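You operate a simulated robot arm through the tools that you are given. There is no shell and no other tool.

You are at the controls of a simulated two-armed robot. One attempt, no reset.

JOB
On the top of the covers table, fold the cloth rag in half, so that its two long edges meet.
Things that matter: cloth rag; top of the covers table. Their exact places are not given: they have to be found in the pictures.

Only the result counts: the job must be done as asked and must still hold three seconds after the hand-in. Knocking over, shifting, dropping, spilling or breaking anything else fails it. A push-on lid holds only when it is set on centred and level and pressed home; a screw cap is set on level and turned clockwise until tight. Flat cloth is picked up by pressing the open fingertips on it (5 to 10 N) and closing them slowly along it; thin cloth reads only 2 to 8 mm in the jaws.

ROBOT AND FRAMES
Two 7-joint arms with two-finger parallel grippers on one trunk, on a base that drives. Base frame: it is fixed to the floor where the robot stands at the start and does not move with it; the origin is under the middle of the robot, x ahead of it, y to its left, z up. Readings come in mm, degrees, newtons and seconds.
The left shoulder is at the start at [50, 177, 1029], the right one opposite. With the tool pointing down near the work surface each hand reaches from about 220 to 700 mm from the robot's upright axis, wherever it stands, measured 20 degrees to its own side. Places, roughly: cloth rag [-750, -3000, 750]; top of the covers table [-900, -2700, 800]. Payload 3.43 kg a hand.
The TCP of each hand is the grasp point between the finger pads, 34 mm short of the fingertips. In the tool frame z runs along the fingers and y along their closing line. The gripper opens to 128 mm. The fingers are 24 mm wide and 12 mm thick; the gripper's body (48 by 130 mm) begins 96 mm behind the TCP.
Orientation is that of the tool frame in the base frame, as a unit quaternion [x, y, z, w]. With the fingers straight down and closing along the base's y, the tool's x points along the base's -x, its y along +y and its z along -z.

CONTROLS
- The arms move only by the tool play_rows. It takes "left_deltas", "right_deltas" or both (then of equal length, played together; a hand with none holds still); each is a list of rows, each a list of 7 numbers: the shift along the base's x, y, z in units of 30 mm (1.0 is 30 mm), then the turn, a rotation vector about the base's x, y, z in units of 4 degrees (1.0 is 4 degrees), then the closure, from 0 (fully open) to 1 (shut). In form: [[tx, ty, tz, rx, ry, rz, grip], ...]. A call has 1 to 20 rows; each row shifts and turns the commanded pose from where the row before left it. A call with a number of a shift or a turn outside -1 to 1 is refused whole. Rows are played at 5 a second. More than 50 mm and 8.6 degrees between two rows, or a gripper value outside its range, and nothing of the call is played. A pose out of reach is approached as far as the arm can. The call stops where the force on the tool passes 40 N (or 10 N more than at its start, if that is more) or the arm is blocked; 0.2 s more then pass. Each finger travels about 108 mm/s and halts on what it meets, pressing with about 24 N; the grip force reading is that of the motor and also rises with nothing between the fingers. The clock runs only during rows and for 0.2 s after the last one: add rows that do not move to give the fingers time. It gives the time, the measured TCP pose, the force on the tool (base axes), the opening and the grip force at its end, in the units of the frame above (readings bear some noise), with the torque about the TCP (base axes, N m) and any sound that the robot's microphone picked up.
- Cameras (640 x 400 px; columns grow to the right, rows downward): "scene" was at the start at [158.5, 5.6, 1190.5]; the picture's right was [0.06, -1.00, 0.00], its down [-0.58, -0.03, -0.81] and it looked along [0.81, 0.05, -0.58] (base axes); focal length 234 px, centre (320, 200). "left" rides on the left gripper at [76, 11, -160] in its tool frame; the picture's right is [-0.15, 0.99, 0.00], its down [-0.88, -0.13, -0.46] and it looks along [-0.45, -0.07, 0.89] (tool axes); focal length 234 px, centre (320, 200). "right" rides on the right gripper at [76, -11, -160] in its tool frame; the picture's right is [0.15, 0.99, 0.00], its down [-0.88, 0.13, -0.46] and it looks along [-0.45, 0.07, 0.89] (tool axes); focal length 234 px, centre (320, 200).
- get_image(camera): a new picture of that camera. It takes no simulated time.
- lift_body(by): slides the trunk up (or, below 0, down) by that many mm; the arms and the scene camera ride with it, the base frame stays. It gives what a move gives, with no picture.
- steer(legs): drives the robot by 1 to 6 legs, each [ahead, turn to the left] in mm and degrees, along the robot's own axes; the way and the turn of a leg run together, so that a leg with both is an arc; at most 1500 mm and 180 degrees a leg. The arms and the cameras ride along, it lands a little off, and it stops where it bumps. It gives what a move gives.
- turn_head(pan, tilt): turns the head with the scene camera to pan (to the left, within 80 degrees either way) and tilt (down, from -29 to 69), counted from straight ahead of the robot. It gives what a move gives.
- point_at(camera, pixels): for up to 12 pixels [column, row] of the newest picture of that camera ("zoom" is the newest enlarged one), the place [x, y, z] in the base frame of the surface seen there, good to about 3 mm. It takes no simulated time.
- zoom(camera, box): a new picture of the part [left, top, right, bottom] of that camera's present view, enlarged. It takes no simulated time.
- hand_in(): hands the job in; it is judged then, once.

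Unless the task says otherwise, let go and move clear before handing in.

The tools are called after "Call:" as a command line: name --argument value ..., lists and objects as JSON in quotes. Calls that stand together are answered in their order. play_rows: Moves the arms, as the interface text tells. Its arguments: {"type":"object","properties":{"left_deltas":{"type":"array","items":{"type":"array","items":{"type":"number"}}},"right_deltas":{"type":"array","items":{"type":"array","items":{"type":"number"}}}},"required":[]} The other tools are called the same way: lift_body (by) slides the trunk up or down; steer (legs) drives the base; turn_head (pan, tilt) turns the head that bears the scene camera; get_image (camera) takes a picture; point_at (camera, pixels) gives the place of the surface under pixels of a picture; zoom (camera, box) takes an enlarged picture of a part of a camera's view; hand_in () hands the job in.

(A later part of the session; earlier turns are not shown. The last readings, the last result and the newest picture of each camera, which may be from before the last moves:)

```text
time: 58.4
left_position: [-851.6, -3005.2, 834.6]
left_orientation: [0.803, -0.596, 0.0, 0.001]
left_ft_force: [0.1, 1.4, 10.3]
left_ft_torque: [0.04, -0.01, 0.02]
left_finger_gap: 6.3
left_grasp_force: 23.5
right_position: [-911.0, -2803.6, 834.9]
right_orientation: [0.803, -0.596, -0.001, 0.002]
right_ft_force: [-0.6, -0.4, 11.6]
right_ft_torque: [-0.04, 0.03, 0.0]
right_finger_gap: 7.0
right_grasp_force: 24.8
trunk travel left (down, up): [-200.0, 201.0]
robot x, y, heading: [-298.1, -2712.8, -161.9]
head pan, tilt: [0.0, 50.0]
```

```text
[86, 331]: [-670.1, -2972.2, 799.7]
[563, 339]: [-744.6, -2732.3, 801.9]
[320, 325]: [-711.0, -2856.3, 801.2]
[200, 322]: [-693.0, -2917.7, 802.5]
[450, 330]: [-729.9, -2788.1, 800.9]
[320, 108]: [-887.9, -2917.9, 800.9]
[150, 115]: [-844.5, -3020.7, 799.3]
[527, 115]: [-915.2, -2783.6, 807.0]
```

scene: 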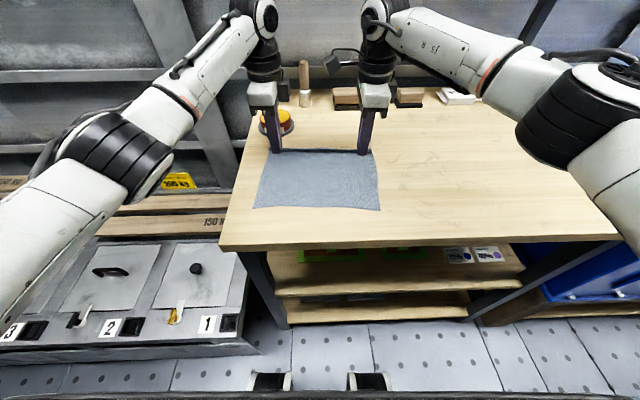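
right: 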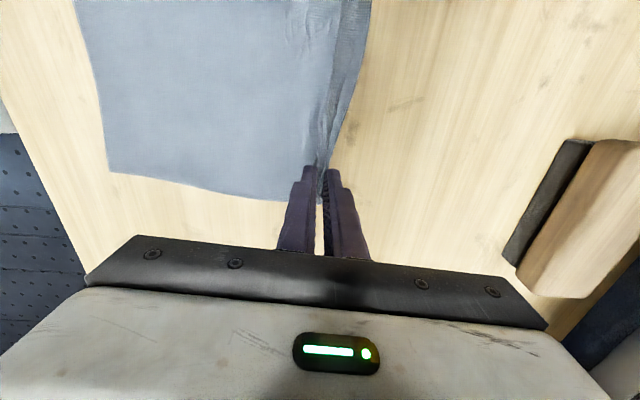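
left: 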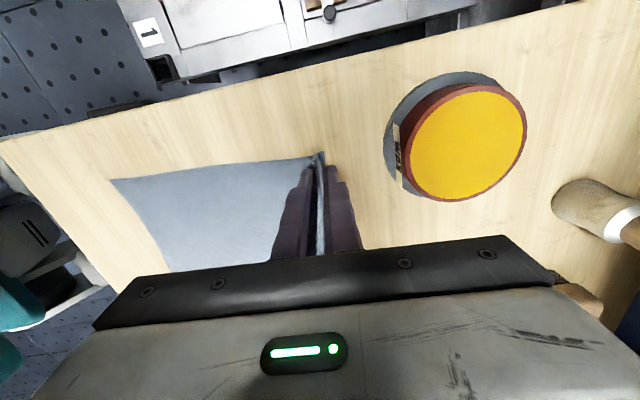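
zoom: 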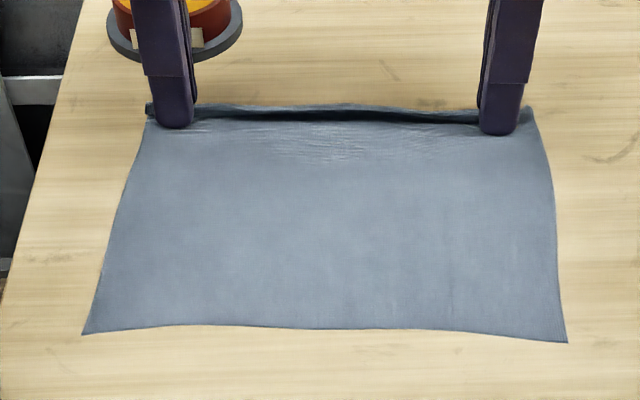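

The near corners are now at (-670,-2972) and (-745,-2732), about 183 mm before the jaws. I lift both hands together along the first part of a folding arc and look at how the cloth hangs.

Call:
play_rows --left_deltas '[[0.07, 0.02, 0.3, 0, 0, 0, 1], [0.07, 0.02, 0.33, 0, 0, 0, 1], [0.116, 0.035, 0.293, 0, 0, 0, 1], [0.116, 0.035, 0.293, 0, 0, 0, 1], [0.185, 0.056, 0.25, 0, 0, 0, 1], [0.185, 0.056, 0.25, 0, 0, 0, 1], [0.241, 0.073, 0.193, 0, 0, 0, 1], [0.241, 0.073, 0.193, 0, 0, 0, 1]]' --right_deltas '[[0.07, 0.02, 0.3, 0, 0, 0, 1], [0.07, 0.02, 0.33, 0, 0, 0, 1], [0.116, 0.035, 0.293, 0, 0, 0, 1], [0.116, 0.035, 0.293, 0, 0, 0, 1], [0.185, 0.056, 0.25, 0, 0, 0, 1], [0.185, 0.056, 0.25, 0, 0, 0, 1], [0.241, 0.073, 0.193, 0, 0, 0, 1], [0.241, 0.073, 0.193, 0, 0, 0, 1]]'

Call:
get_image --camera "left"

Call:
get_image --camera "right"

Call:
zoom --camera "scene" --box '[230, 100, 400, 226]'

```text
time: 60.2
left_position: [-816.9, -2994.3, 896.7]
left_orientation: [0.803, -0.596, 0.0, -0.001]
left_ft_force: [0.0, 0.9, 0.3]
left_ft_torque: [0.01, -0.01, -0.01]
left_finger_gap: 2.0
left_grasp_force: 24.3
right_position: [-874.5, -2792.0, 896.6]
right_orientation: [0.803, -0.595, 0.0, 0.0]
right_ft_force: [0.2, -0.7, -0.8]
right_ft_torque: [-0.02, -0.06, 0.0]
right_finger_gap: 5.4
right_grasp_force: 23.6
trunk travel left (down, up): [-200.0, 201.0]
robot x, y, heading: [-298.9, -2709.6, -161.9]
head pan, tilt: [0.0, 50.0]
```

```text
taken
```

left: 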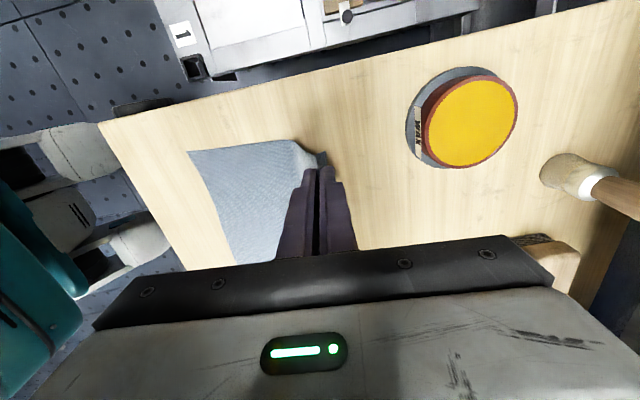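

```text
taken
```

right: 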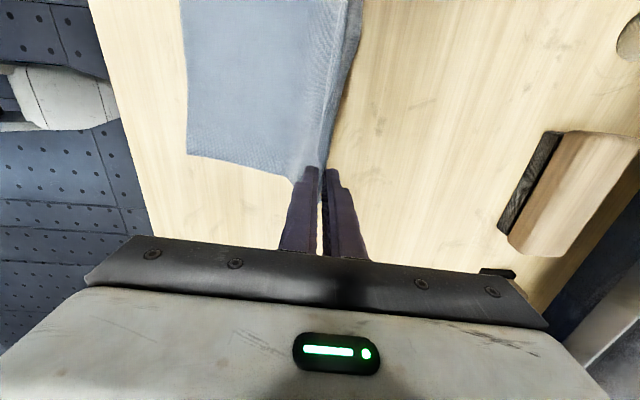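

```text
3.17 times, centred on (315, 163) of scene
```

zoom: 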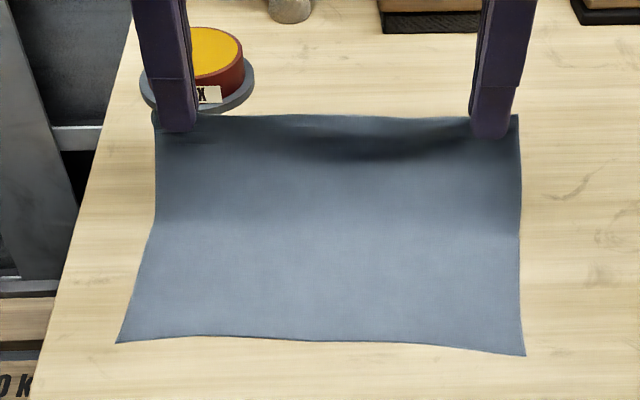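

Left gap is down to 2.0 mm, right 5.4 mm, both still seem to carry the edge. I zoom in on the jaws to see how the cloth is held.

Call:
zoom --camera "scene" --box '[255, 115, 325, 160]'

Call:
zoom --camera "scene" --box '[330, 110, 400, 155]'

Call:
zoom --camera "left" --box '[250, 120, 400, 220]'

Call:
zoom --camera "right" --box '[250, 110, 400, 210]'

```text
8.89 times, centred on (290, 138) of scene
```

zoom: 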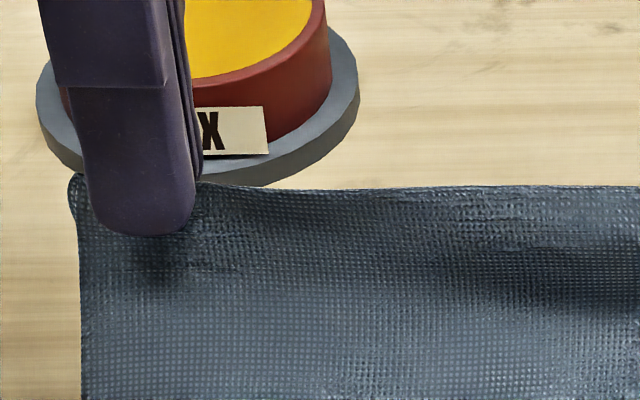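

```text
8.89 times, centred on (365, 132) of scene
```

zoom: 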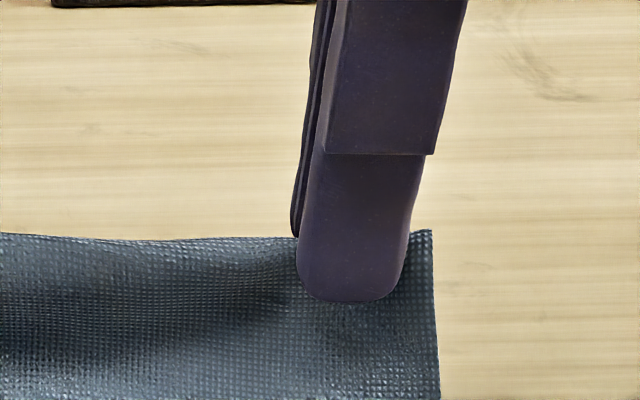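

```text
4.00 times, centred on (325, 170) of left
```

zoom: 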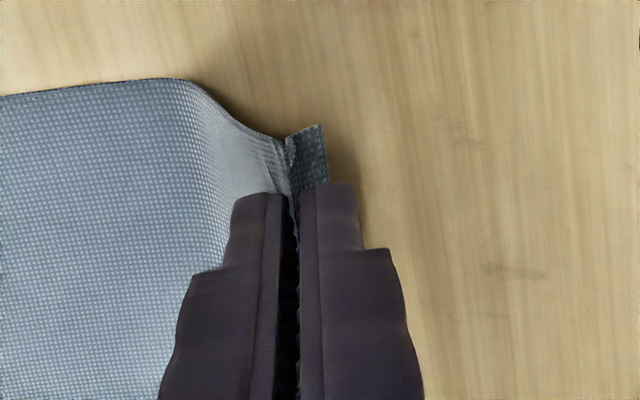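

```text
4.00 times, centred on (325, 160) of right
```

zoom: 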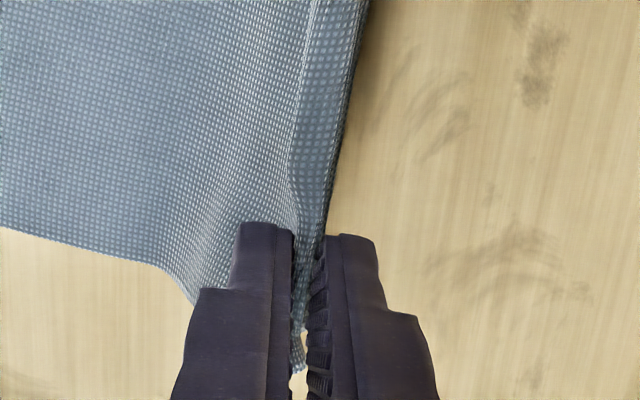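

Both jaws hold the edge with a small flap. I continue the arc over and toward me, tilting the fingertips away from me as I go, and stop before touchdown to check.

Call:
play_rows --left_deltas '[[0.52, 0.158, 0.177, -0.29, 0.957, 0, 1], [0.466, 0.141, 0.103, -0.29, 0.957, 0, 1], [0.482, 0.146, 0.023, -0.29, 0.957, 0, 1], [0.479, 0.145, -0.057, -0.29, 0.957, 0, 1], [0.463, 0.14, -0.137, -0.29, 0.957, 0, 1], [0.437, 0.132, -0.207, -0.29, 0.957, 0, 1], [0.402, 0.122, -0.28, -0.29, 0.957, 0, 1], [0.351, 0.106, -0.34, -0.29, 0.957, 0, 1]]' --right_deltas '[[0.52, 0.158, 0.177, -0.29, 0.957, 0, 1], [0.466, 0.141, 0.103, -0.29, 0.957, 0, 1], [0.482, 0.146, 0.023, -0.29, 0.957, 0, 1], [0.479, 0.145, -0.057, -0.29, 0.957, 0, 1], [0.463, 0.14, -0.137, -0.29, 0.957, 0, 1], [0.437, 0.132, -0.207, -0.29, 0.957, 0, 1], [0.402, 0.122, -0.28, -0.29, 0.957, 0, 1], [0.351, 0.106, -0.34, -0.29, 0.957, 0, 1]]'

Call:
get_image --camera "left"

Call:
get_image --camera "right"

Call:
get_image --camera "scene"

```text
time: 62.0
left_position: [-707.1, -2959.6, 875.6]
left_orientation: [0.771, -0.573, -0.164, 0.223]
left_ft_force: [-1.4, 1.3, -0.6]
left_ft_torque: [0.03, -0.01, 0.01]
left_finger_gap: 2.2
left_grasp_force: 23.8
right_position: [-765.8, -2759.4, 876.8]
right_orientation: [0.773, -0.571, -0.165, 0.223]
right_ft_force: [-0.5, -1.0, -0.8]
right_ft_torque: [0.0, 0.0, 0.03]
right_finger_gap: 2.0
right_grasp_force: 24.3
trunk travel left (down, up): [-200.0, 201.0]
robot x, y, heading: [-299.3, -2713.2, -161.7]
head pan, tilt: [0.0, 50.0]
```

```text
taken
```

left: 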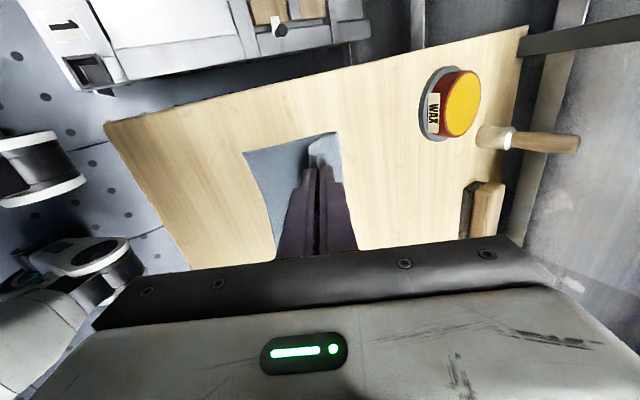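

```text
taken
```

right: 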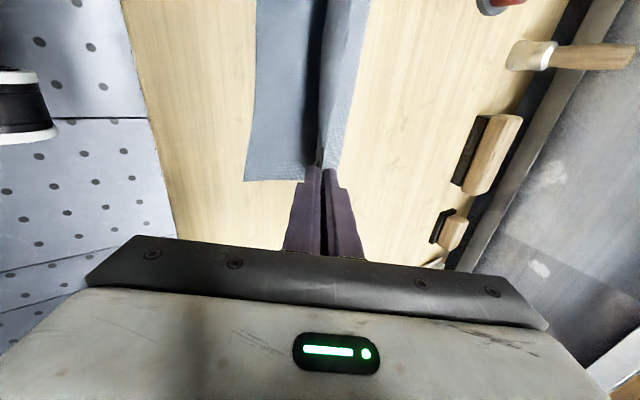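

```text
taken
```

scene: 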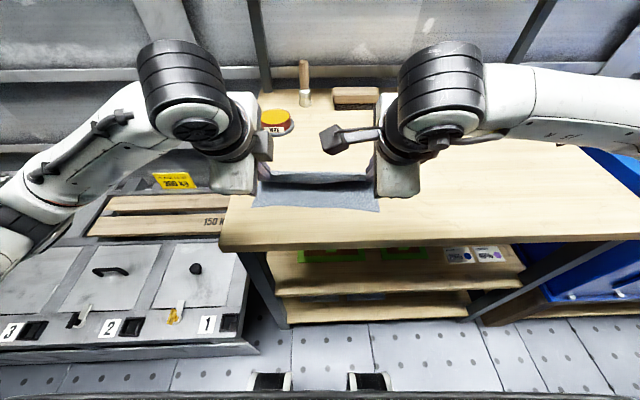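

The cloth folds over nicely; both jaws read about 2 mm. I zoom to check the near edge and flap.

Call:
zoom --camera "scene" --box '[240, 150, 400, 250]'

Call:
zoom --camera "left" --box '[230, 110, 380, 204]'

Call:
zoom --camera "right" --box '[230, 100, 400, 206]'

```text
4.00 times, centred on (320, 200) of scene
```

zoom: 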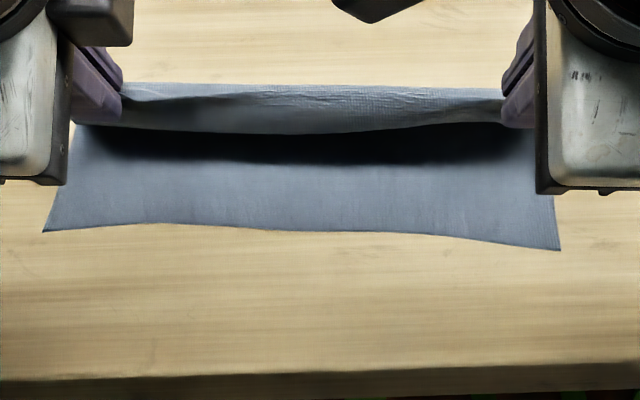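

```text
4.26 times, centred on (305, 157) of left
```

zoom: 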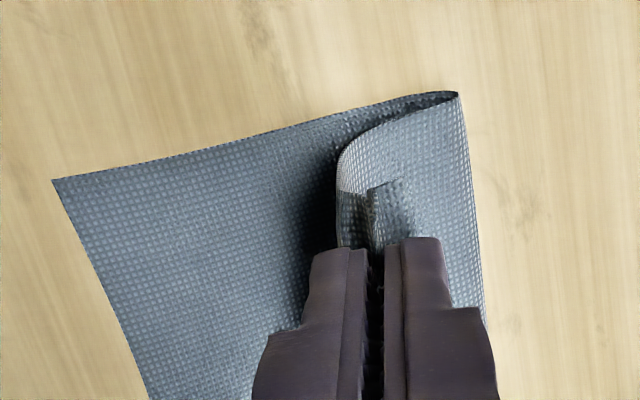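

```text
3.76 times, centred on (315, 153) of right
```

zoom: 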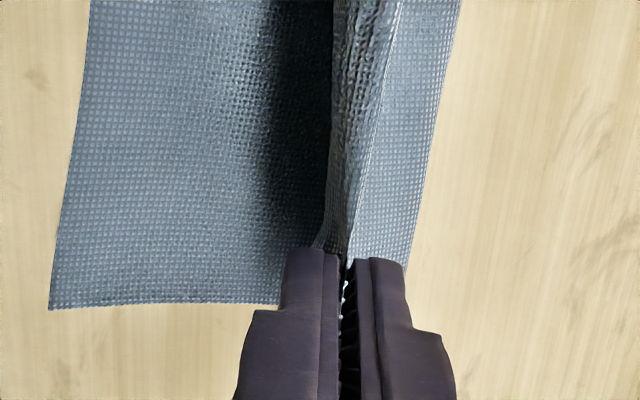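

I bring the edge down the rest of the arc toward the near edge.

Call:
play_rows --left_deltas '[[0.297, 0.09, -0.39, -0.29, 0.957, 0, 1], [0.233, 0.071, -0.433, -0.29, 0.957, 0, 1], [0.13, 0.04, -0.38, -0.29, 0.957, 0, 1]]' --right_deltas '[[0.297, 0.09, -0.39, -0.29, 0.957, 0, 1], [0.233, 0.071, -0.433, -0.29, 0.957, 0, 1], [0.13, 0.04, -0.38, -0.29, 0.957, 0, 1]]'

Call:
zoom --camera "scene" --box '[240, 150, 400, 250]'

Call:
zoom --camera "left" --box '[230, 110, 380, 204]'

Call:
zoom --camera "right" --box '[230, 100, 400, 206]'

```text
time: 62.8
left_position: [-686.9, -2953.1, 838.1]
left_orientation: [0.745, -0.552, -0.223, 0.302]
left_ft_force: [0.1, 0.9, 0.3]
left_ft_torque: [0.06, -0.01, -0.02]
left_finger_gap: 1.7
left_grasp_force: 23.7
right_position: [-747.2, -2754.3, 839.6]
right_orientation: [0.744, -0.552, -0.224, 0.303]
right_ft_force: [0.2, -0.1, 1.0]
right_ft_torque: [-0.03, -0.03, -0.01]
right_finger_gap: 2.3
right_grasp_force: 24.1
trunk travel left (down, up): [-200.0, 201.0]
robot x, y, heading: [-296.6, -2711.8, -161.8]
head pan, tilt: [0.0, 50.0]
```

```text
4.00 times, centred on (320, 200) of scene
```

zoom: 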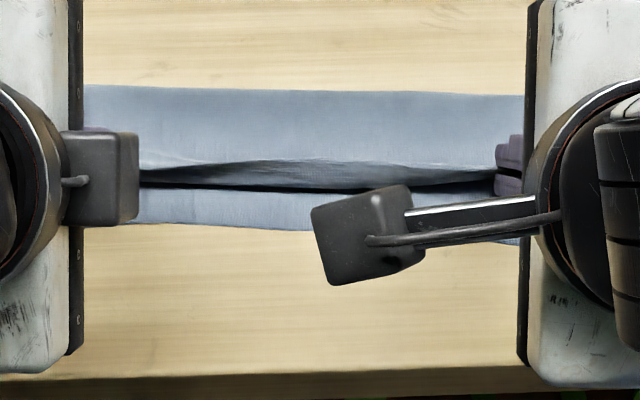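

```text
4.26 times, centred on (305, 157) of left
```

zoom: 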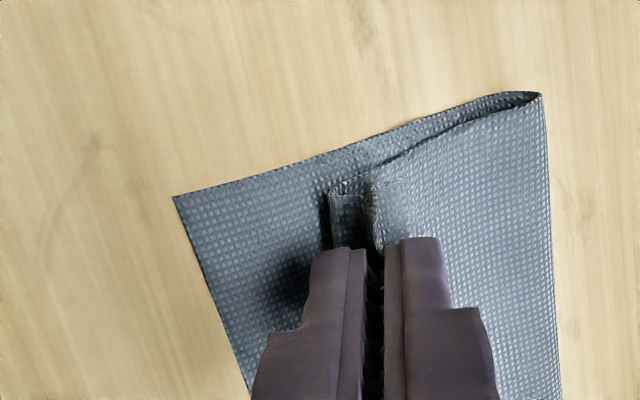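

```text
3.76 times, centred on (315, 153) of right
```

zoom: 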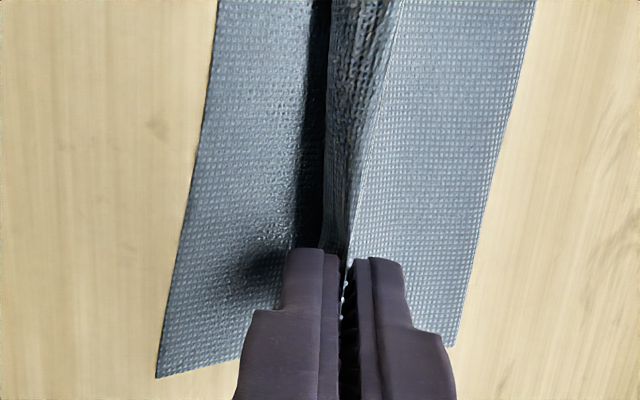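

The edge is about 34 mm inside the near edge with the doubled flap still in the jaws, as planned. I open the jaws gently while rising a few mm, so the flap relaxes.

Call:
play_rows --left_deltas '[[0, 0, -0.05, 0, 0, 0, 1], [0, 0, 0.03, 0, 0, 0, 0.97], [0, 0, 0.04, 0, 0, 0, 0.94], [0, 0, 0.04, 0, 0, 0, 0.91], [0, 0, 0.04, 0, 0, 0, 0.88], [0, 0, 0, 0, 0, 0, 0.88]]' --right_deltas '[[0, 0, -0.05, 0, 0, 0, 1], [0, 0, 0.03, 0, 0, 0, 0.97], [0, 0, 0.04, 0, 0, 0, 0.94], [0, 0, 0.04, 0, 0, 0, 0.91], [0, 0, 0.04, 0, 0, 0, 0.88], [0, 0, 0, 0, 0, 0, 0.88]]'

Call:
zoom --camera "scene" --box '[240, 150, 400, 250]'

Call:
zoom --camera "left" --box '[230, 110, 380, 204]'

Call:
zoom --camera "right" --box '[230, 100, 400, 206]'

```text
time: 64.2
left_position: [-688.0, -2953.0, 843.0]
left_orientation: [0.745, -0.553, -0.222, 0.3]
left_ft_force: [0.6, -0.6, 0.0]
left_ft_torque: [0.03, 0.01, 0.01]
left_finger_gap: 15.2
left_grasp_force: 0.0
right_position: [-745.9, -2752.9, 842.6]
right_orientation: [0.745, -0.552, -0.224, 0.301]
right_ft_force: [0.3, 0.2, -0.1]
right_ft_torque: [-0.01, 0.0, 0.0]
right_finger_gap: 15.3
right_grasp_force: 0.1
trunk travel left (down, up): [-200.0, 201.0]
robot x, y, heading: [-301.3, -2715.6, -161.7]
head pan, tilt: [0.0, 50.0]
```

```text
4.00 times, centred on (320, 200) of scene
```

zoom: 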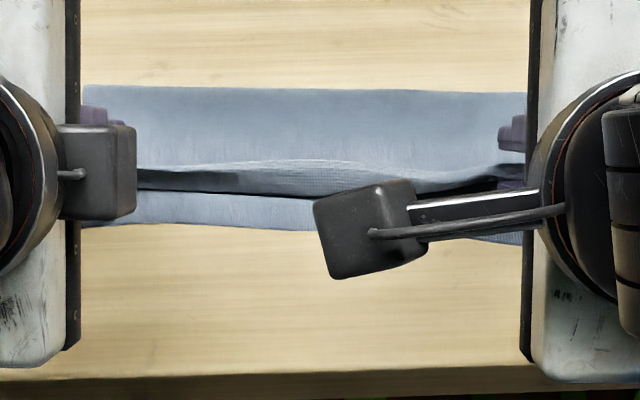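

```text
4.26 times, centred on (305, 157) of left
```

zoom: 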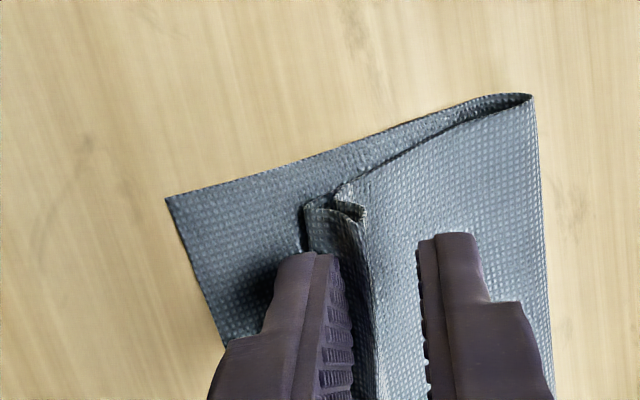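

```text
3.76 times, centred on (315, 153) of right
```

zoom: 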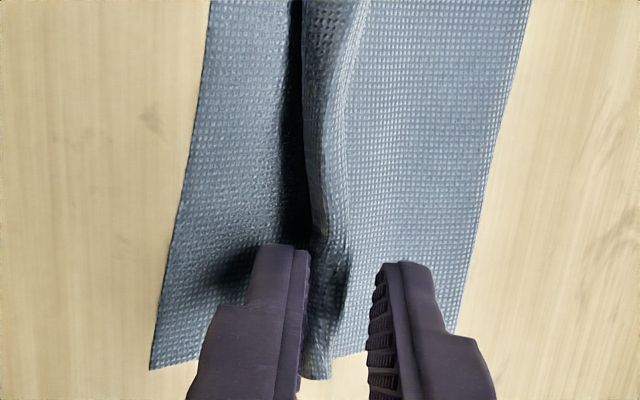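

The jaws are open around a small curl. I zoom deeper into each to understand which way the flap lies.

Call:
zoom --camera "left" --box '[275, 135, 345, 179]'

Call:
zoom --camera "right" --box '[280, 130, 350, 206]'

Call:
zoom --camera "scene" --box '[260, 175, 330, 215]'

```text
9.09 times, centred on (310, 157) of left
```

zoom: 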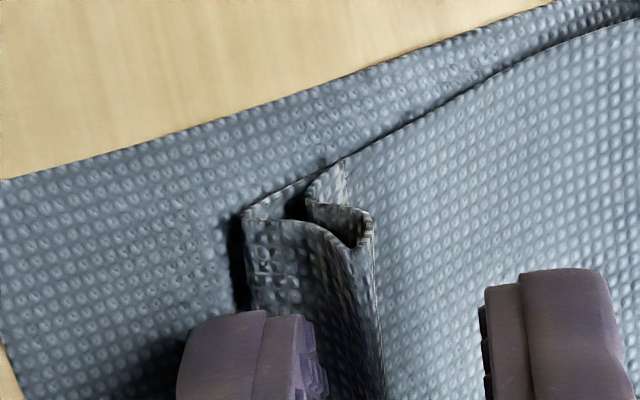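

```text
5.26 times, centred on (315, 168) of right
```

zoom: 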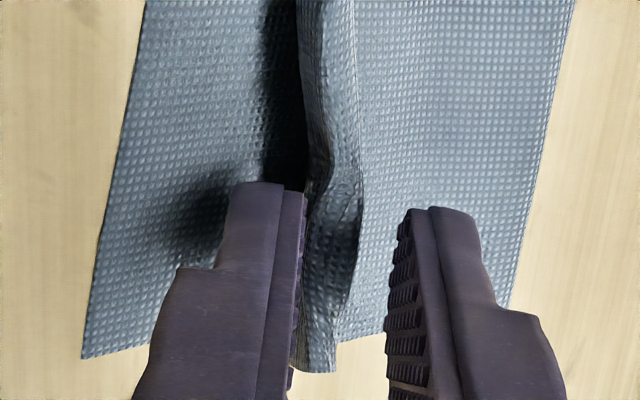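

```text
9.14 times, centred on (295, 195) of scene
```

zoom: 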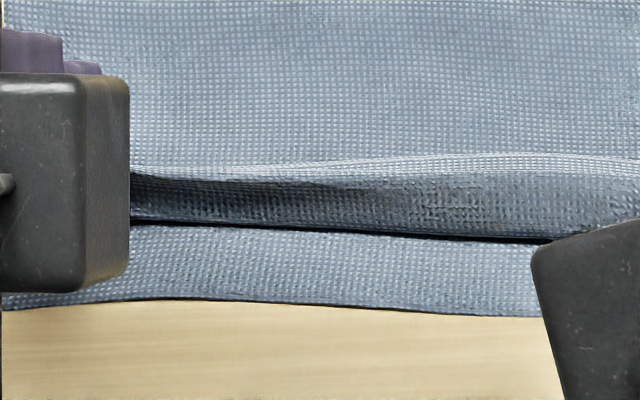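

The flap appears to have flipped outward toward the near edge with a little bump behind it. I withdraw both hands along their finger axis and then up, to see the result.

Call:
play_rows --left_deltas '[[0.17, 0.05, 0.18, 0, 0, 0, 0.86], [0.33, 0.1, 0.36, 0, 0, 0, 0.86], [0.33, 0.1, 0.36, 0, 0, 0, 0.86], [0.33, 0.1, 0.36, 0, 0, 0, 0.86], [0.2, 0.06, 0.6, 0, 0, 0, 0.86], [0, -0.5, 0.8, 0.29, -0.95, 0, 0.86], [0, -0.7, 0.8, 0.29, -0.95, 0, 0.86], [0, -0.8, 0.6, 0.29, -0.95, 0, 0.86], [0, -0.8, 0, 0.29, -0.95, 0, 0.86], [0, -0.8, 0, 0.29, -0.95, 0, 0.86], [0, -0.8, 0, 0.29, -0.95, 0, 0.86]]' --right_deltas '[[0.17, 0.05, 0.18, 0, 0, 0, 0.86], [0.33, 0.1, 0.36, 0, 0, 0, 0.86], [0.33, 0.1, 0.36, 0, 0, 0, 0.86], [0.33, 0.1, 0.36, 0, 0, 0, 0.86], [0.2, 0.06, 0.6, 0, 0, 0, 0.86], [-0.1, 0.5, 0.8, 0.29, -0.95, 0, 0.86], [-0.2, 0.7, 0.8, 0.29, -0.95, 0, 0.86], [-0.2, 0.8, 0.6, 0.29, -0.95, 0, 0.86], [-0.2, 0.8, 0, 0.29, -0.95, 0, 0.86], [-0.2, 0.8, 0, 0.29, -0.95, 0, 0.86], [-0.2, 0.8, 0, 0.29, -0.95, 0, 0.86]]'

Call:
get_image --camera "scene"

Call:
zoom --camera "scene" --box '[240, 150, 400, 250]'

```text
time: 66.6
left_position: [-647.3, -3076.7, 965.3]
left_orientation: [0.791, -0.587, -0.103, 0.141]
left_ft_force: [0.0, 0.2, -0.2]
left_ft_torque: [0.02, -0.02, -0.01]
left_finger_gap: 17.9
left_grasp_force: 0.0
right_position: [-736.7, -2608.6, 964.3]
right_orientation: [0.791, -0.586, -0.105, 0.141]
right_ft_force: [0.7, -0.1, -0.6]
right_ft_torque: [-0.01, 0.01, 0.0]
right_finger_gap: 17.8
right_grasp_force: 0.0
trunk travel left (down, up): [-200.0, 201.0]
robot x, y, heading: [-300.5, -2709.8, -161.6]
head pan, tilt: [0.0, 50.0]
```

```text
taken
```

scene: 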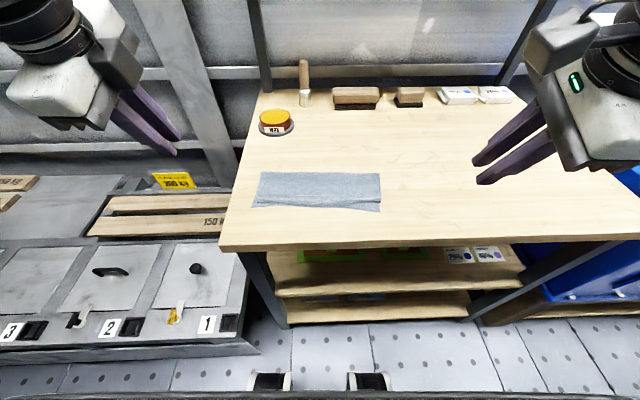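

```text
4.00 times, centred on (320, 200) of scene
```

zoom: 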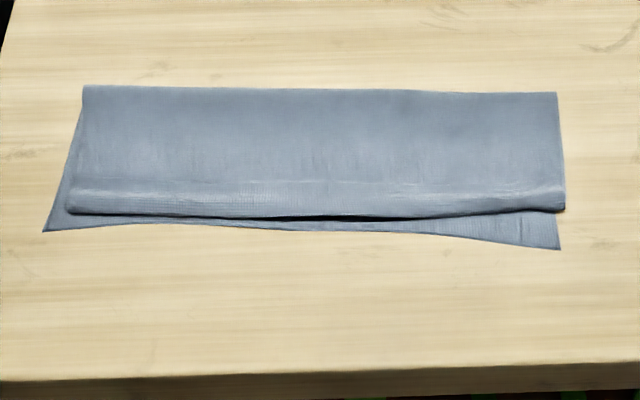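

The fold is nearly there: the upper edge runs from zoom (70,212) to (563,210), with the lower edge showing below it at (43,231) and (558,249). I measure the mismatch.

Call:
zoom --camera "scene" --box '[246, 165, 318, 213]'

Call:
point_at --camera "zoom" --pixels '[[70, 55], [90, 365], [120, 340]]'

Call:
zoom --camera "scene" --box '[318, 165, 390, 213]'

Call:
zoom --camera "scene" --box '[240, 150, 400, 250]'

Call:
point_at --camera "zoom" --pixels '[[47, 229], [68, 208], [84, 90], [556, 247], [563, 205], [555, 96], [320, 215], [320, 230], [320, 92], [200, 211], [450, 210], [320, 200]]'

```text
8.33 times, centred on (282, 189) of scene
```

zoom: 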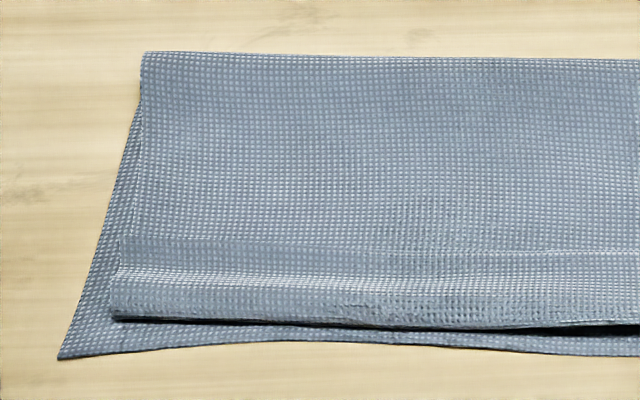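

```text
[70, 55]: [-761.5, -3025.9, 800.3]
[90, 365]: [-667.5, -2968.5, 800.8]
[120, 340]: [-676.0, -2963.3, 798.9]
```

```text
8.33 times, centred on (354, 189) of scene
```

zoom: 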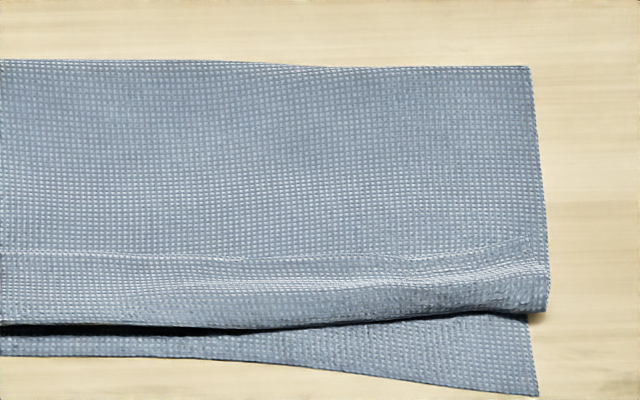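

```text
4.00 times, centred on (320, 200) of scene
```

zoom: 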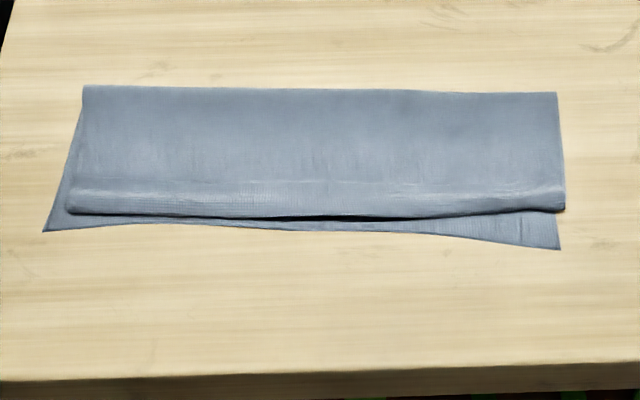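

```text
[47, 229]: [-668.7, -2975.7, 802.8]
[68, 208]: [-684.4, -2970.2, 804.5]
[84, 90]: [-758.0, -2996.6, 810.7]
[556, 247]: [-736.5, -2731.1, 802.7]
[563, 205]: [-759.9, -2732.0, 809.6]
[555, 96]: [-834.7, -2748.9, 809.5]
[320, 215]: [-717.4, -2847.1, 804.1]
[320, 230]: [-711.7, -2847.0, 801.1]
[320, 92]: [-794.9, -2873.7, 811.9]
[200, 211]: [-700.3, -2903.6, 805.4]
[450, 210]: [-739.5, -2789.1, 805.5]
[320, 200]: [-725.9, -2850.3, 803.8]
```

The middle is within 6 mm, the ends 17–23 mm off, but the depth adds up to only ~172 of 216 mm, so a strip of ~20 mm is still doubled near the edge. I zoom hard to see whether it lies on top or underneath.

Call:
zoom --camera "scene" --box '[250, 184, 282, 208]'

Call:
zoom --camera "scene" --box '[355, 184, 387, 214]'

Call:
get_image --camera "right"

Call:
get_image --camera "left"

```text
16.00 times, centred on (266, 196) of scene
```

zoom: 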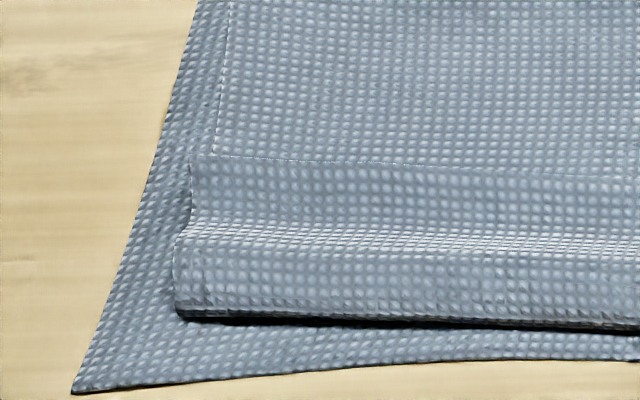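

```text
13.33 times, centred on (371, 199) of scene
```

zoom: 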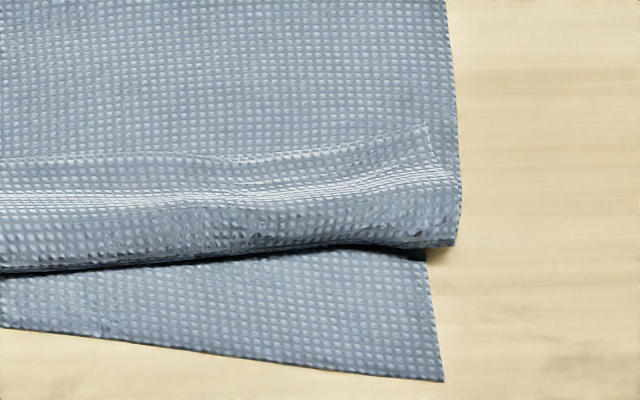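

```text
taken
```

right: 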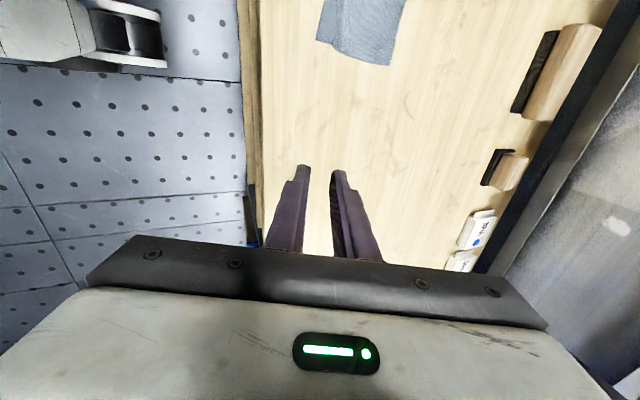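

```text
taken
```

left: 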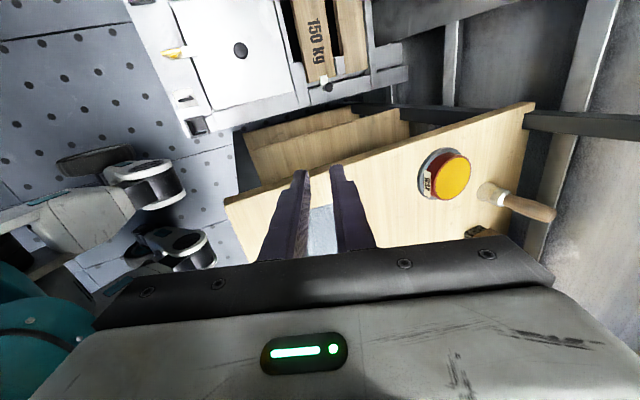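

The zooms show it clearly: the true edge is a line lying on top, e.g. zoom (210,155)–(640,180) on the left and (425,128) on the right, i.e. a ~20 mm hem is turned back over. I measure hem edge and hem fold along the length.

Call:
point_at --camera "scene" --pixels '[[260, 194], [258.5, 202], [285, 194.5], [285, 203], [315.6, 195.2], [315.6, 203], [345, 196], [345, 202.5], [365, 196], [365, 201.5], [378, 194.2], [379, 201]]'

```text
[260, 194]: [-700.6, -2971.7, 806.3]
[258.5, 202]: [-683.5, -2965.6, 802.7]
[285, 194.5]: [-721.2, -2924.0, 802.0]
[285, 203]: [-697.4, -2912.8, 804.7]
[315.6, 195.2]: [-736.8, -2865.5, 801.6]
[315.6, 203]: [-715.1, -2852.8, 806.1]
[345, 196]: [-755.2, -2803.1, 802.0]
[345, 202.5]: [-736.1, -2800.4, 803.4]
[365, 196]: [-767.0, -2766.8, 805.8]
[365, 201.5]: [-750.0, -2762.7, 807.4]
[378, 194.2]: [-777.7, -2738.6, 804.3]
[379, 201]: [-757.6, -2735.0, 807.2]
```

The hem is 18–26 mm wide, its free edge facing away from me. I'll try to unroll it by pressing closed left fingertips lightly on it near its free edge and dragging toward me; first I go there.

Call:
play_rows --left_deltas '[[-0.337, 0.847, -0.2, 0, 0, 0, 1], [-0.337, 0.847, -0.2, 0, 0, 0, 1], [-0.337, 0.847, -0.2, 0, 0, 0, 1], [-0.337, 0.847, -0.2, 0, 0, 0, 1], [-0.337, 0.847, -0.2, 0, 0, 0, 1], [0, 0, -0.8, 0, 0, 0, 1], [0, 0, -0.8, 0, 0, 0, 1], [0, 0, -0.8, 0, 0, 0, 1], [0, 0, 0, 0, 0, 0, 1]]'

Call:
get_image --camera "left"

Call:
zoom --camera "left" --box '[230, 110, 380, 204]'

```text
time: 68.6
left_position: [-697.2, -2946.0, 862.7]
left_orientation: [0.791, -0.586, -0.104, 0.141]
left_ft_force: [-0.2, 0.9, 0.5]
left_ft_torque: [0.04, 0.01, -0.01]
left_finger_gap: 0.0
left_grasp_force: 23.8
right_position: [-737.5, -2609.8, 963.3]
right_orientation: [0.791, -0.586, -0.105, 0.141]
right_ft_force: [-0.7, -0.1, 0.5]
right_ft_torque: [0.02, -0.01, -0.02]
right_finger_gap: 17.8
right_grasp_force: 0.0
trunk travel left (down, up): [-200.0, 201.0]
robot x, y, heading: [-298.1, -2712.7, -161.6]
head pan, tilt: [0.0, 50.0]
```

```text
taken
```

left: 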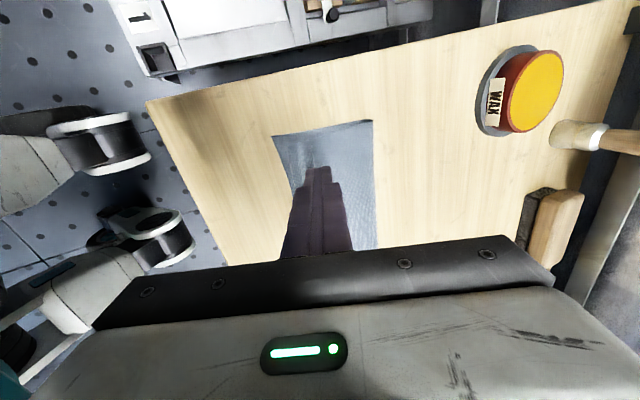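

```text
4.26 times, centred on (305, 157) of left
```

zoom: 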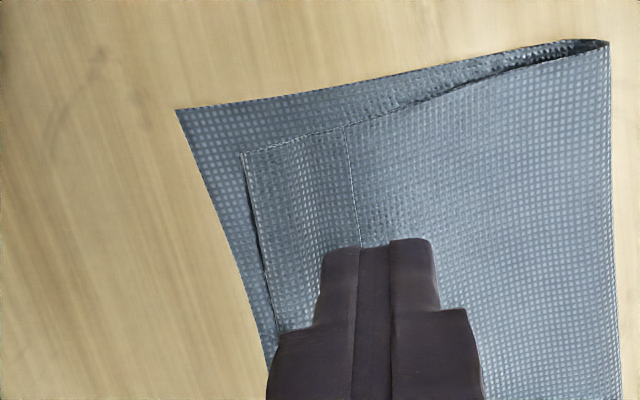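

The view is excellent: the hem's free edge runs (345,130)-(358,245) in the zoom, right at the near finger. I lower until light contact.

Call:
play_rows --left_deltas '[[0, 0, -0.4, 0, 0, 0, 1], [0, 0, -0.27, 0, 0, 0, 1], [0, 0, -0.05, 0, 0, 0, 1]]'

Call:
zoom --camera "left" --box '[230, 110, 380, 204]'

```text
time: 69.4
left_position: [-697.5, -2948.1, 840.2]
left_orientation: [0.791, -0.586, -0.103, 0.141]
left_ft_force: [0.0, -0.1, 0.9]
left_ft_torque: [-0.01, -0.04, -0.01]
left_finger_gap: 0.0
left_grasp_force: 23.9
right_position: [-736.4, -2608.9, 963.7]
right_orientation: [0.791, -0.586, -0.106, 0.141]
right_ft_force: [0.4, -0.2, -0.1]
right_ft_torque: [-0.04, -0.01, -0.02]
right_finger_gap: 18.1
right_grasp_force: 0.1
trunk travel left (down, up): [-200.0, 201.0]
robot x, y, heading: [-298.3, -2713.1, -161.6]
head pan, tilt: [0.0, 50.0]
```

```text
4.26 times, centred on (305, 157) of left
```

zoom: 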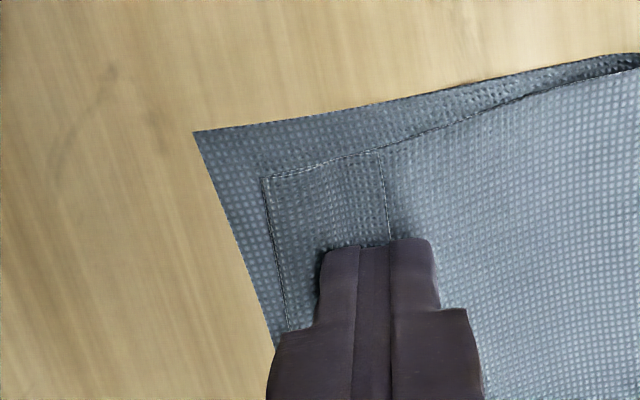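

The near fingertip is a bit inward of the free edge, so I shift 5 mm farther, then press to about 3–4 N.

Call:
play_rows --left_deltas '[[-0.16, -0.05, 0.05, 0, 0, 0, 1], [0, 0, -0.05, 0, 0, 0, 1], [0, 0, -0.04, 0, 0, 0, 1], [0, 0, -0.03, 0, 0, 0, 1], [0, 0, 0, 0, 0, 0, 1]]'

```text
time: 70.6
left_position: [-703.0, -2948.1, 838.5]
left_orientation: [0.791, -0.586, -0.104, 0.142]
left_ft_force: [0.0, 0.8, -0.1]
left_ft_torque: [-0.01, -0.01, 0.02]
left_finger_gap: 0.0
left_grasp_force: 23.9
right_position: [-737.5, -2609.7, 962.6]
right_orientation: [0.791, -0.586, -0.105, 0.142]
right_ft_force: [-0.2, -0.2, 0.4]
right_ft_torque: [0.01, 0.02, 0.01]
right_finger_gap: 17.9
right_grasp_force: 0.0
trunk travel left (down, up): [-200.0, 201.0]
robot x, y, heading: [-298.2, -2709.8, -161.7]
head pan, tilt: [0.0, 50.0]
```

Call:
play_rows --left_deltas '[[0, 0, -0.04, 0, 0, 0, 1], [0, 0, -0.03, 0, 0, 0, 1], [0, 0, 0, 0, 0, 0, 1]]'

```text
time: 71.4
left_position: [-703.0, -2948.9, 836.9]
left_orientation: [0.791, -0.586, -0.104, 0.141]
left_ft_force: [-0.2, -0.1, 5.5]
left_ft_torque: [-0.03, 0.07, 0.02]
left_finger_gap: 0.1
left_grasp_force: 24.3
right_position: [-738.3, -2609.6, 964.1]
right_orientation: [0.791, -0.586, -0.105, 0.141]
right_ft_force: [-0.2, -0.2, -0.5]
right_ft_torque: [0.03, -0.01, 0.03]
right_finger_gap: 18.0
right_grasp_force: 0.1
trunk travel left (down, up): [-200.0, 201.0]
robot x, y, heading: [-296.4, -2710.0, -161.7]
head pan, tilt: [0.0, 50.0]
```

Contact with 5.5 N. I drag 12 mm toward me slowly and look.

Call:
play_rows --left_deltas '[[0.096, 0.029, 0, 0, 0, 0, 1], [0.096, 0.029, 0, 0, 0, 0, 1], [0.096, 0.029, 0, 0, 0, 0, 1], [0.096, 0.029, 0, 0, 0, 0, 1]]'

Call:
zoom --camera "left" --box '[230, 110, 380, 204]'

```text
time: 72.4
left_position: [-692.0, -2944.9, 836.8]
left_orientation: [0.79, -0.587, -0.105, 0.143]
left_ft_force: [-3.2, -0.1, 15.0]
left_ft_torque: [-0.08, 0.13, 0.02]
left_finger_gap: 0.0
left_grasp_force: 24.1
right_position: [-737.7, -2609.4, 964.2]
right_orientation: [0.791, -0.586, -0.107, 0.141]
right_ft_force: [-0.6, 0.4, 0.2]
right_ft_torque: [-0.02, -0.03, -0.03]
right_finger_gap: 17.9
right_grasp_force: 0.0
trunk travel left (down, up): [-200.0, 201.0]
robot x, y, heading: [-297.1, -2709.3, -161.7]
head pan, tilt: [0.0, 50.0]
```

```text
4.26 times, centred on (305, 157) of left
```

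zoom: 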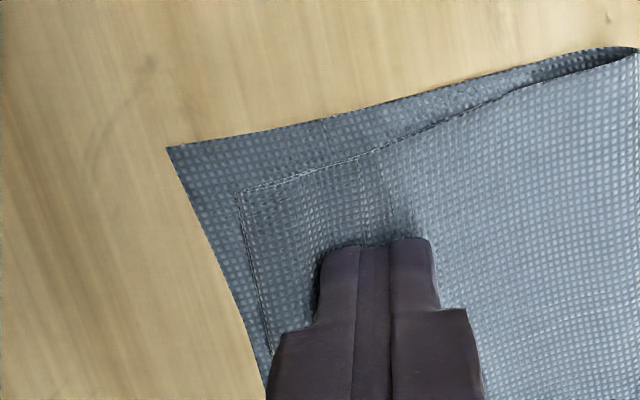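

Force rose to 15 N and the whole stack slid with the finger instead of the hem unrolling (corner moved to zoom (168,147)). I lift off, and will instead pinch only the top hem layer with fingers closing along the edge; first both hands turn back 90°.

Call:
play_rows --left_deltas '[[0, 0, 0.4, 0, 0, 0, 1], [0, 0, 0.8, 0, 0, 0, 1], [0, -0.2, 0.8, 0.29, -0.95, 0, 0.9], [0, -0.5, 0.8, 0.29, -0.95, 0, 0.85], [0, -0.5, 0.3, 0.29, -0.95, 0, 0.8], [0, -0.5, 0, 0.29, -0.95, 0, 0.8], [0, -0.5, 0, 0.29, -0.95, 0, 0.8], [0, -0.5, 0, 0, 0, 1, 0.8], [0, -0.5, 0, 0, 0, 1, 0.8], [0, -0.5, 0, 0, 0, 1, 0.8], [0, 0, 0, 0, 0, 1, 0.8], [0, 0, 0, 0, 0, 1, 0.8], [0, 0, 0, 0, 0, 1, 0.8], [0, 0, 0, 0, 0, 1, 0.8], [0, 0, 0, 0, 0, 1, 0.8], [0, 0, 0, 0, 0, 1, 0.8], [0, 0, 0, 0, 0, 1, 0.8], [0, 0, 0, 0, 0, 1, 0.8], [0, 0, 0, 0, 0, 1, 0.8], [0, 0, 0, 0, 0, 1, 0.8]]' --right_deltas '[[0, 0, 0, 0.29, -0.95, 0, 0.8], [0, 0, 0, 0.29, -0.95, 0, 0.8], [0, 0, 0, 0.29, -0.95, 0, 0.8], [0, 0, 0, 0.29, -0.95, 0, 0.8], [0, 0, 0, 0.29, -0.95, 0, 0.8], [0, 0, 0, 0, 0, 1, 0.8], [0, 0, 0, 0, 0, 1, 0.8], [0, 0, 0, 0, 0, 1, 0.8], [0, 0, 0, 0, 0, 1, 0.8], [0, 0, 0, 0, 0, 1, 0.8], [0, 0, 0, 0, 0, 1, 0.8], [0, 0, 0, 0, 0, 1, 0.8], [0, 0, 0, 0, 0, 1, 0.8], [0, 0, 0, 0, 0, 1, 0.8], [0, 0, 0, 0, 0, 1, 0.8], [0, 0, 0, 0, 0, 1, 0.8], [0, 0, 0, 0, 0, 1, 0.8], [0, 0, 0, 0, 0, 1, 0.8], [0, 0, 0, 0, 0, 1, 0.8], [0, 0, 0, 0, 0, 1, 0.8]]'

Call:
get_image --camera "scene"

Call:
zoom --camera "scene" --box '[240, 150, 400, 250]'

```text
time: 76.6
left_position: [-690.3, -3055.9, 928.1]
left_orientation: [0.983, -0.183, 0.0, 0.003]
left_ft_force: [-0.7, -0.7, 0.2]
left_ft_torque: [-0.04, -0.01, -0.02]
left_finger_gap: 25.5
left_grasp_force: 0.1
right_position: [-739.3, -2608.8, 965.8]
right_orientation: [0.994, -0.113, -0.001, 0.004]
right_ft_force: [0.1, -0.1, -0.4]
right_ft_torque: [0.0, -0.02, -0.02]
right_finger_gap: 25.3
right_grasp_force: 0.2
trunk travel left (down, up): [-200.0, 201.0]
robot x, y, heading: [-296.1, -2709.4, -161.9]
head pan, tilt: [0.0, 50.0]
```

```text
taken
```

scene: 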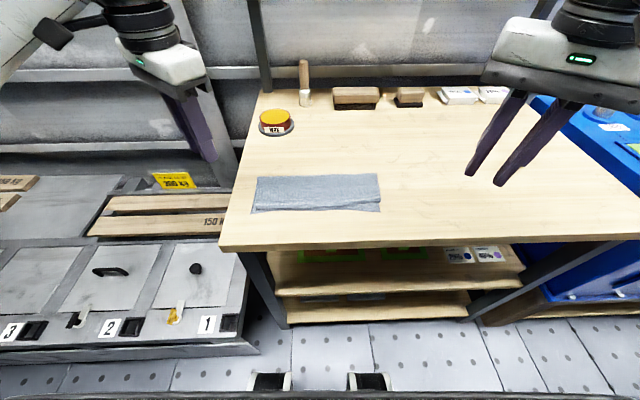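

```text
4.00 times, centred on (320, 200) of scene
```

zoom: 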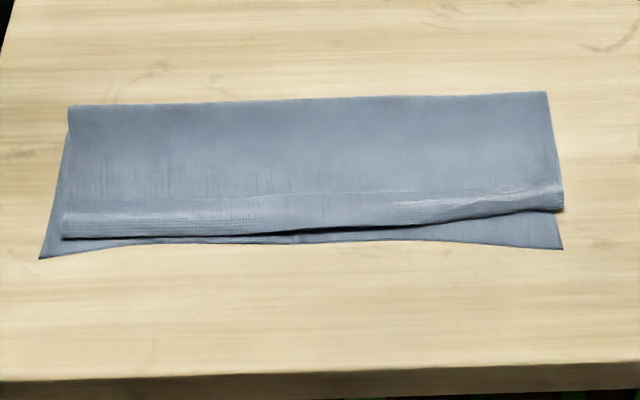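

The rag only turned a little as one piece. I measure its new lines: corners, hem fold and hem edge.

Call:
zoom --camera "scene" --box '[246, 190, 294, 220]'

Call:
zoom --camera "scene" --box '[340, 186, 388, 216]'

```text
13.33 times, centred on (270, 205) of scene
```

zoom: 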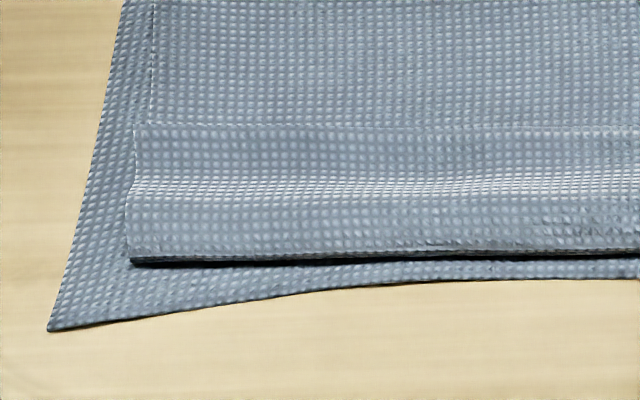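

```text
13.33 times, centred on (364, 201) of scene
```

zoom: 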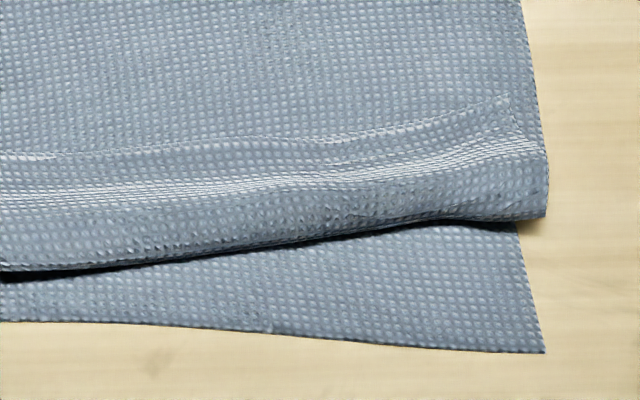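

Call:
point_at --camera "scene" --pixels '[[250.5, 213.8], [256.8, 208.5], [257, 200], [276, 208], [276, 204], [276, 200], [379.8, 211.5], [379.5, 201], [377, 194.5], [364.7, 202.5], [365.5, 199], [364.7, 197]]'

Call:
get_image --camera "left"

Call:
get_image --camera "right"

```text
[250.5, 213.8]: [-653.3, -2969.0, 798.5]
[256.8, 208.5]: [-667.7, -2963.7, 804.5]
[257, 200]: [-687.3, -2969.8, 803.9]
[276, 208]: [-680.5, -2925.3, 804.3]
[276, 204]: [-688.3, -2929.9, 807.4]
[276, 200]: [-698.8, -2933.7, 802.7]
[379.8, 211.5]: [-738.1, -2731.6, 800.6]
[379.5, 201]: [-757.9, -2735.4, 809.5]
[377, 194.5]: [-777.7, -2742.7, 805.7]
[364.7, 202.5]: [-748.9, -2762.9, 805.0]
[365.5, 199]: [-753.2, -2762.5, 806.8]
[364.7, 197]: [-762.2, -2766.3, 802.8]
```

```text
taken
```

left: 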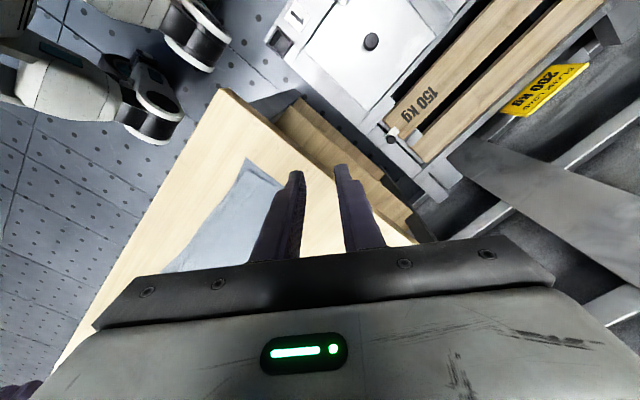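

```text
taken
```

right: 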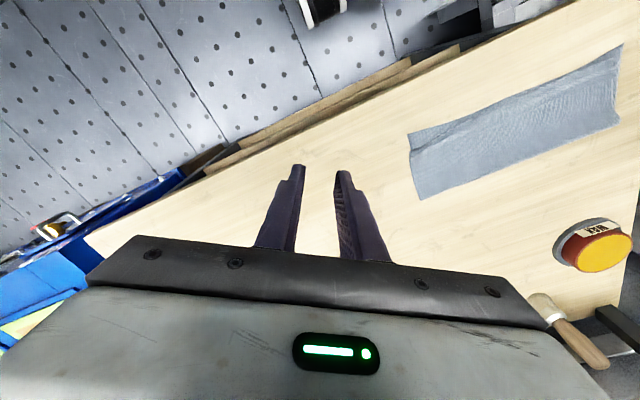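

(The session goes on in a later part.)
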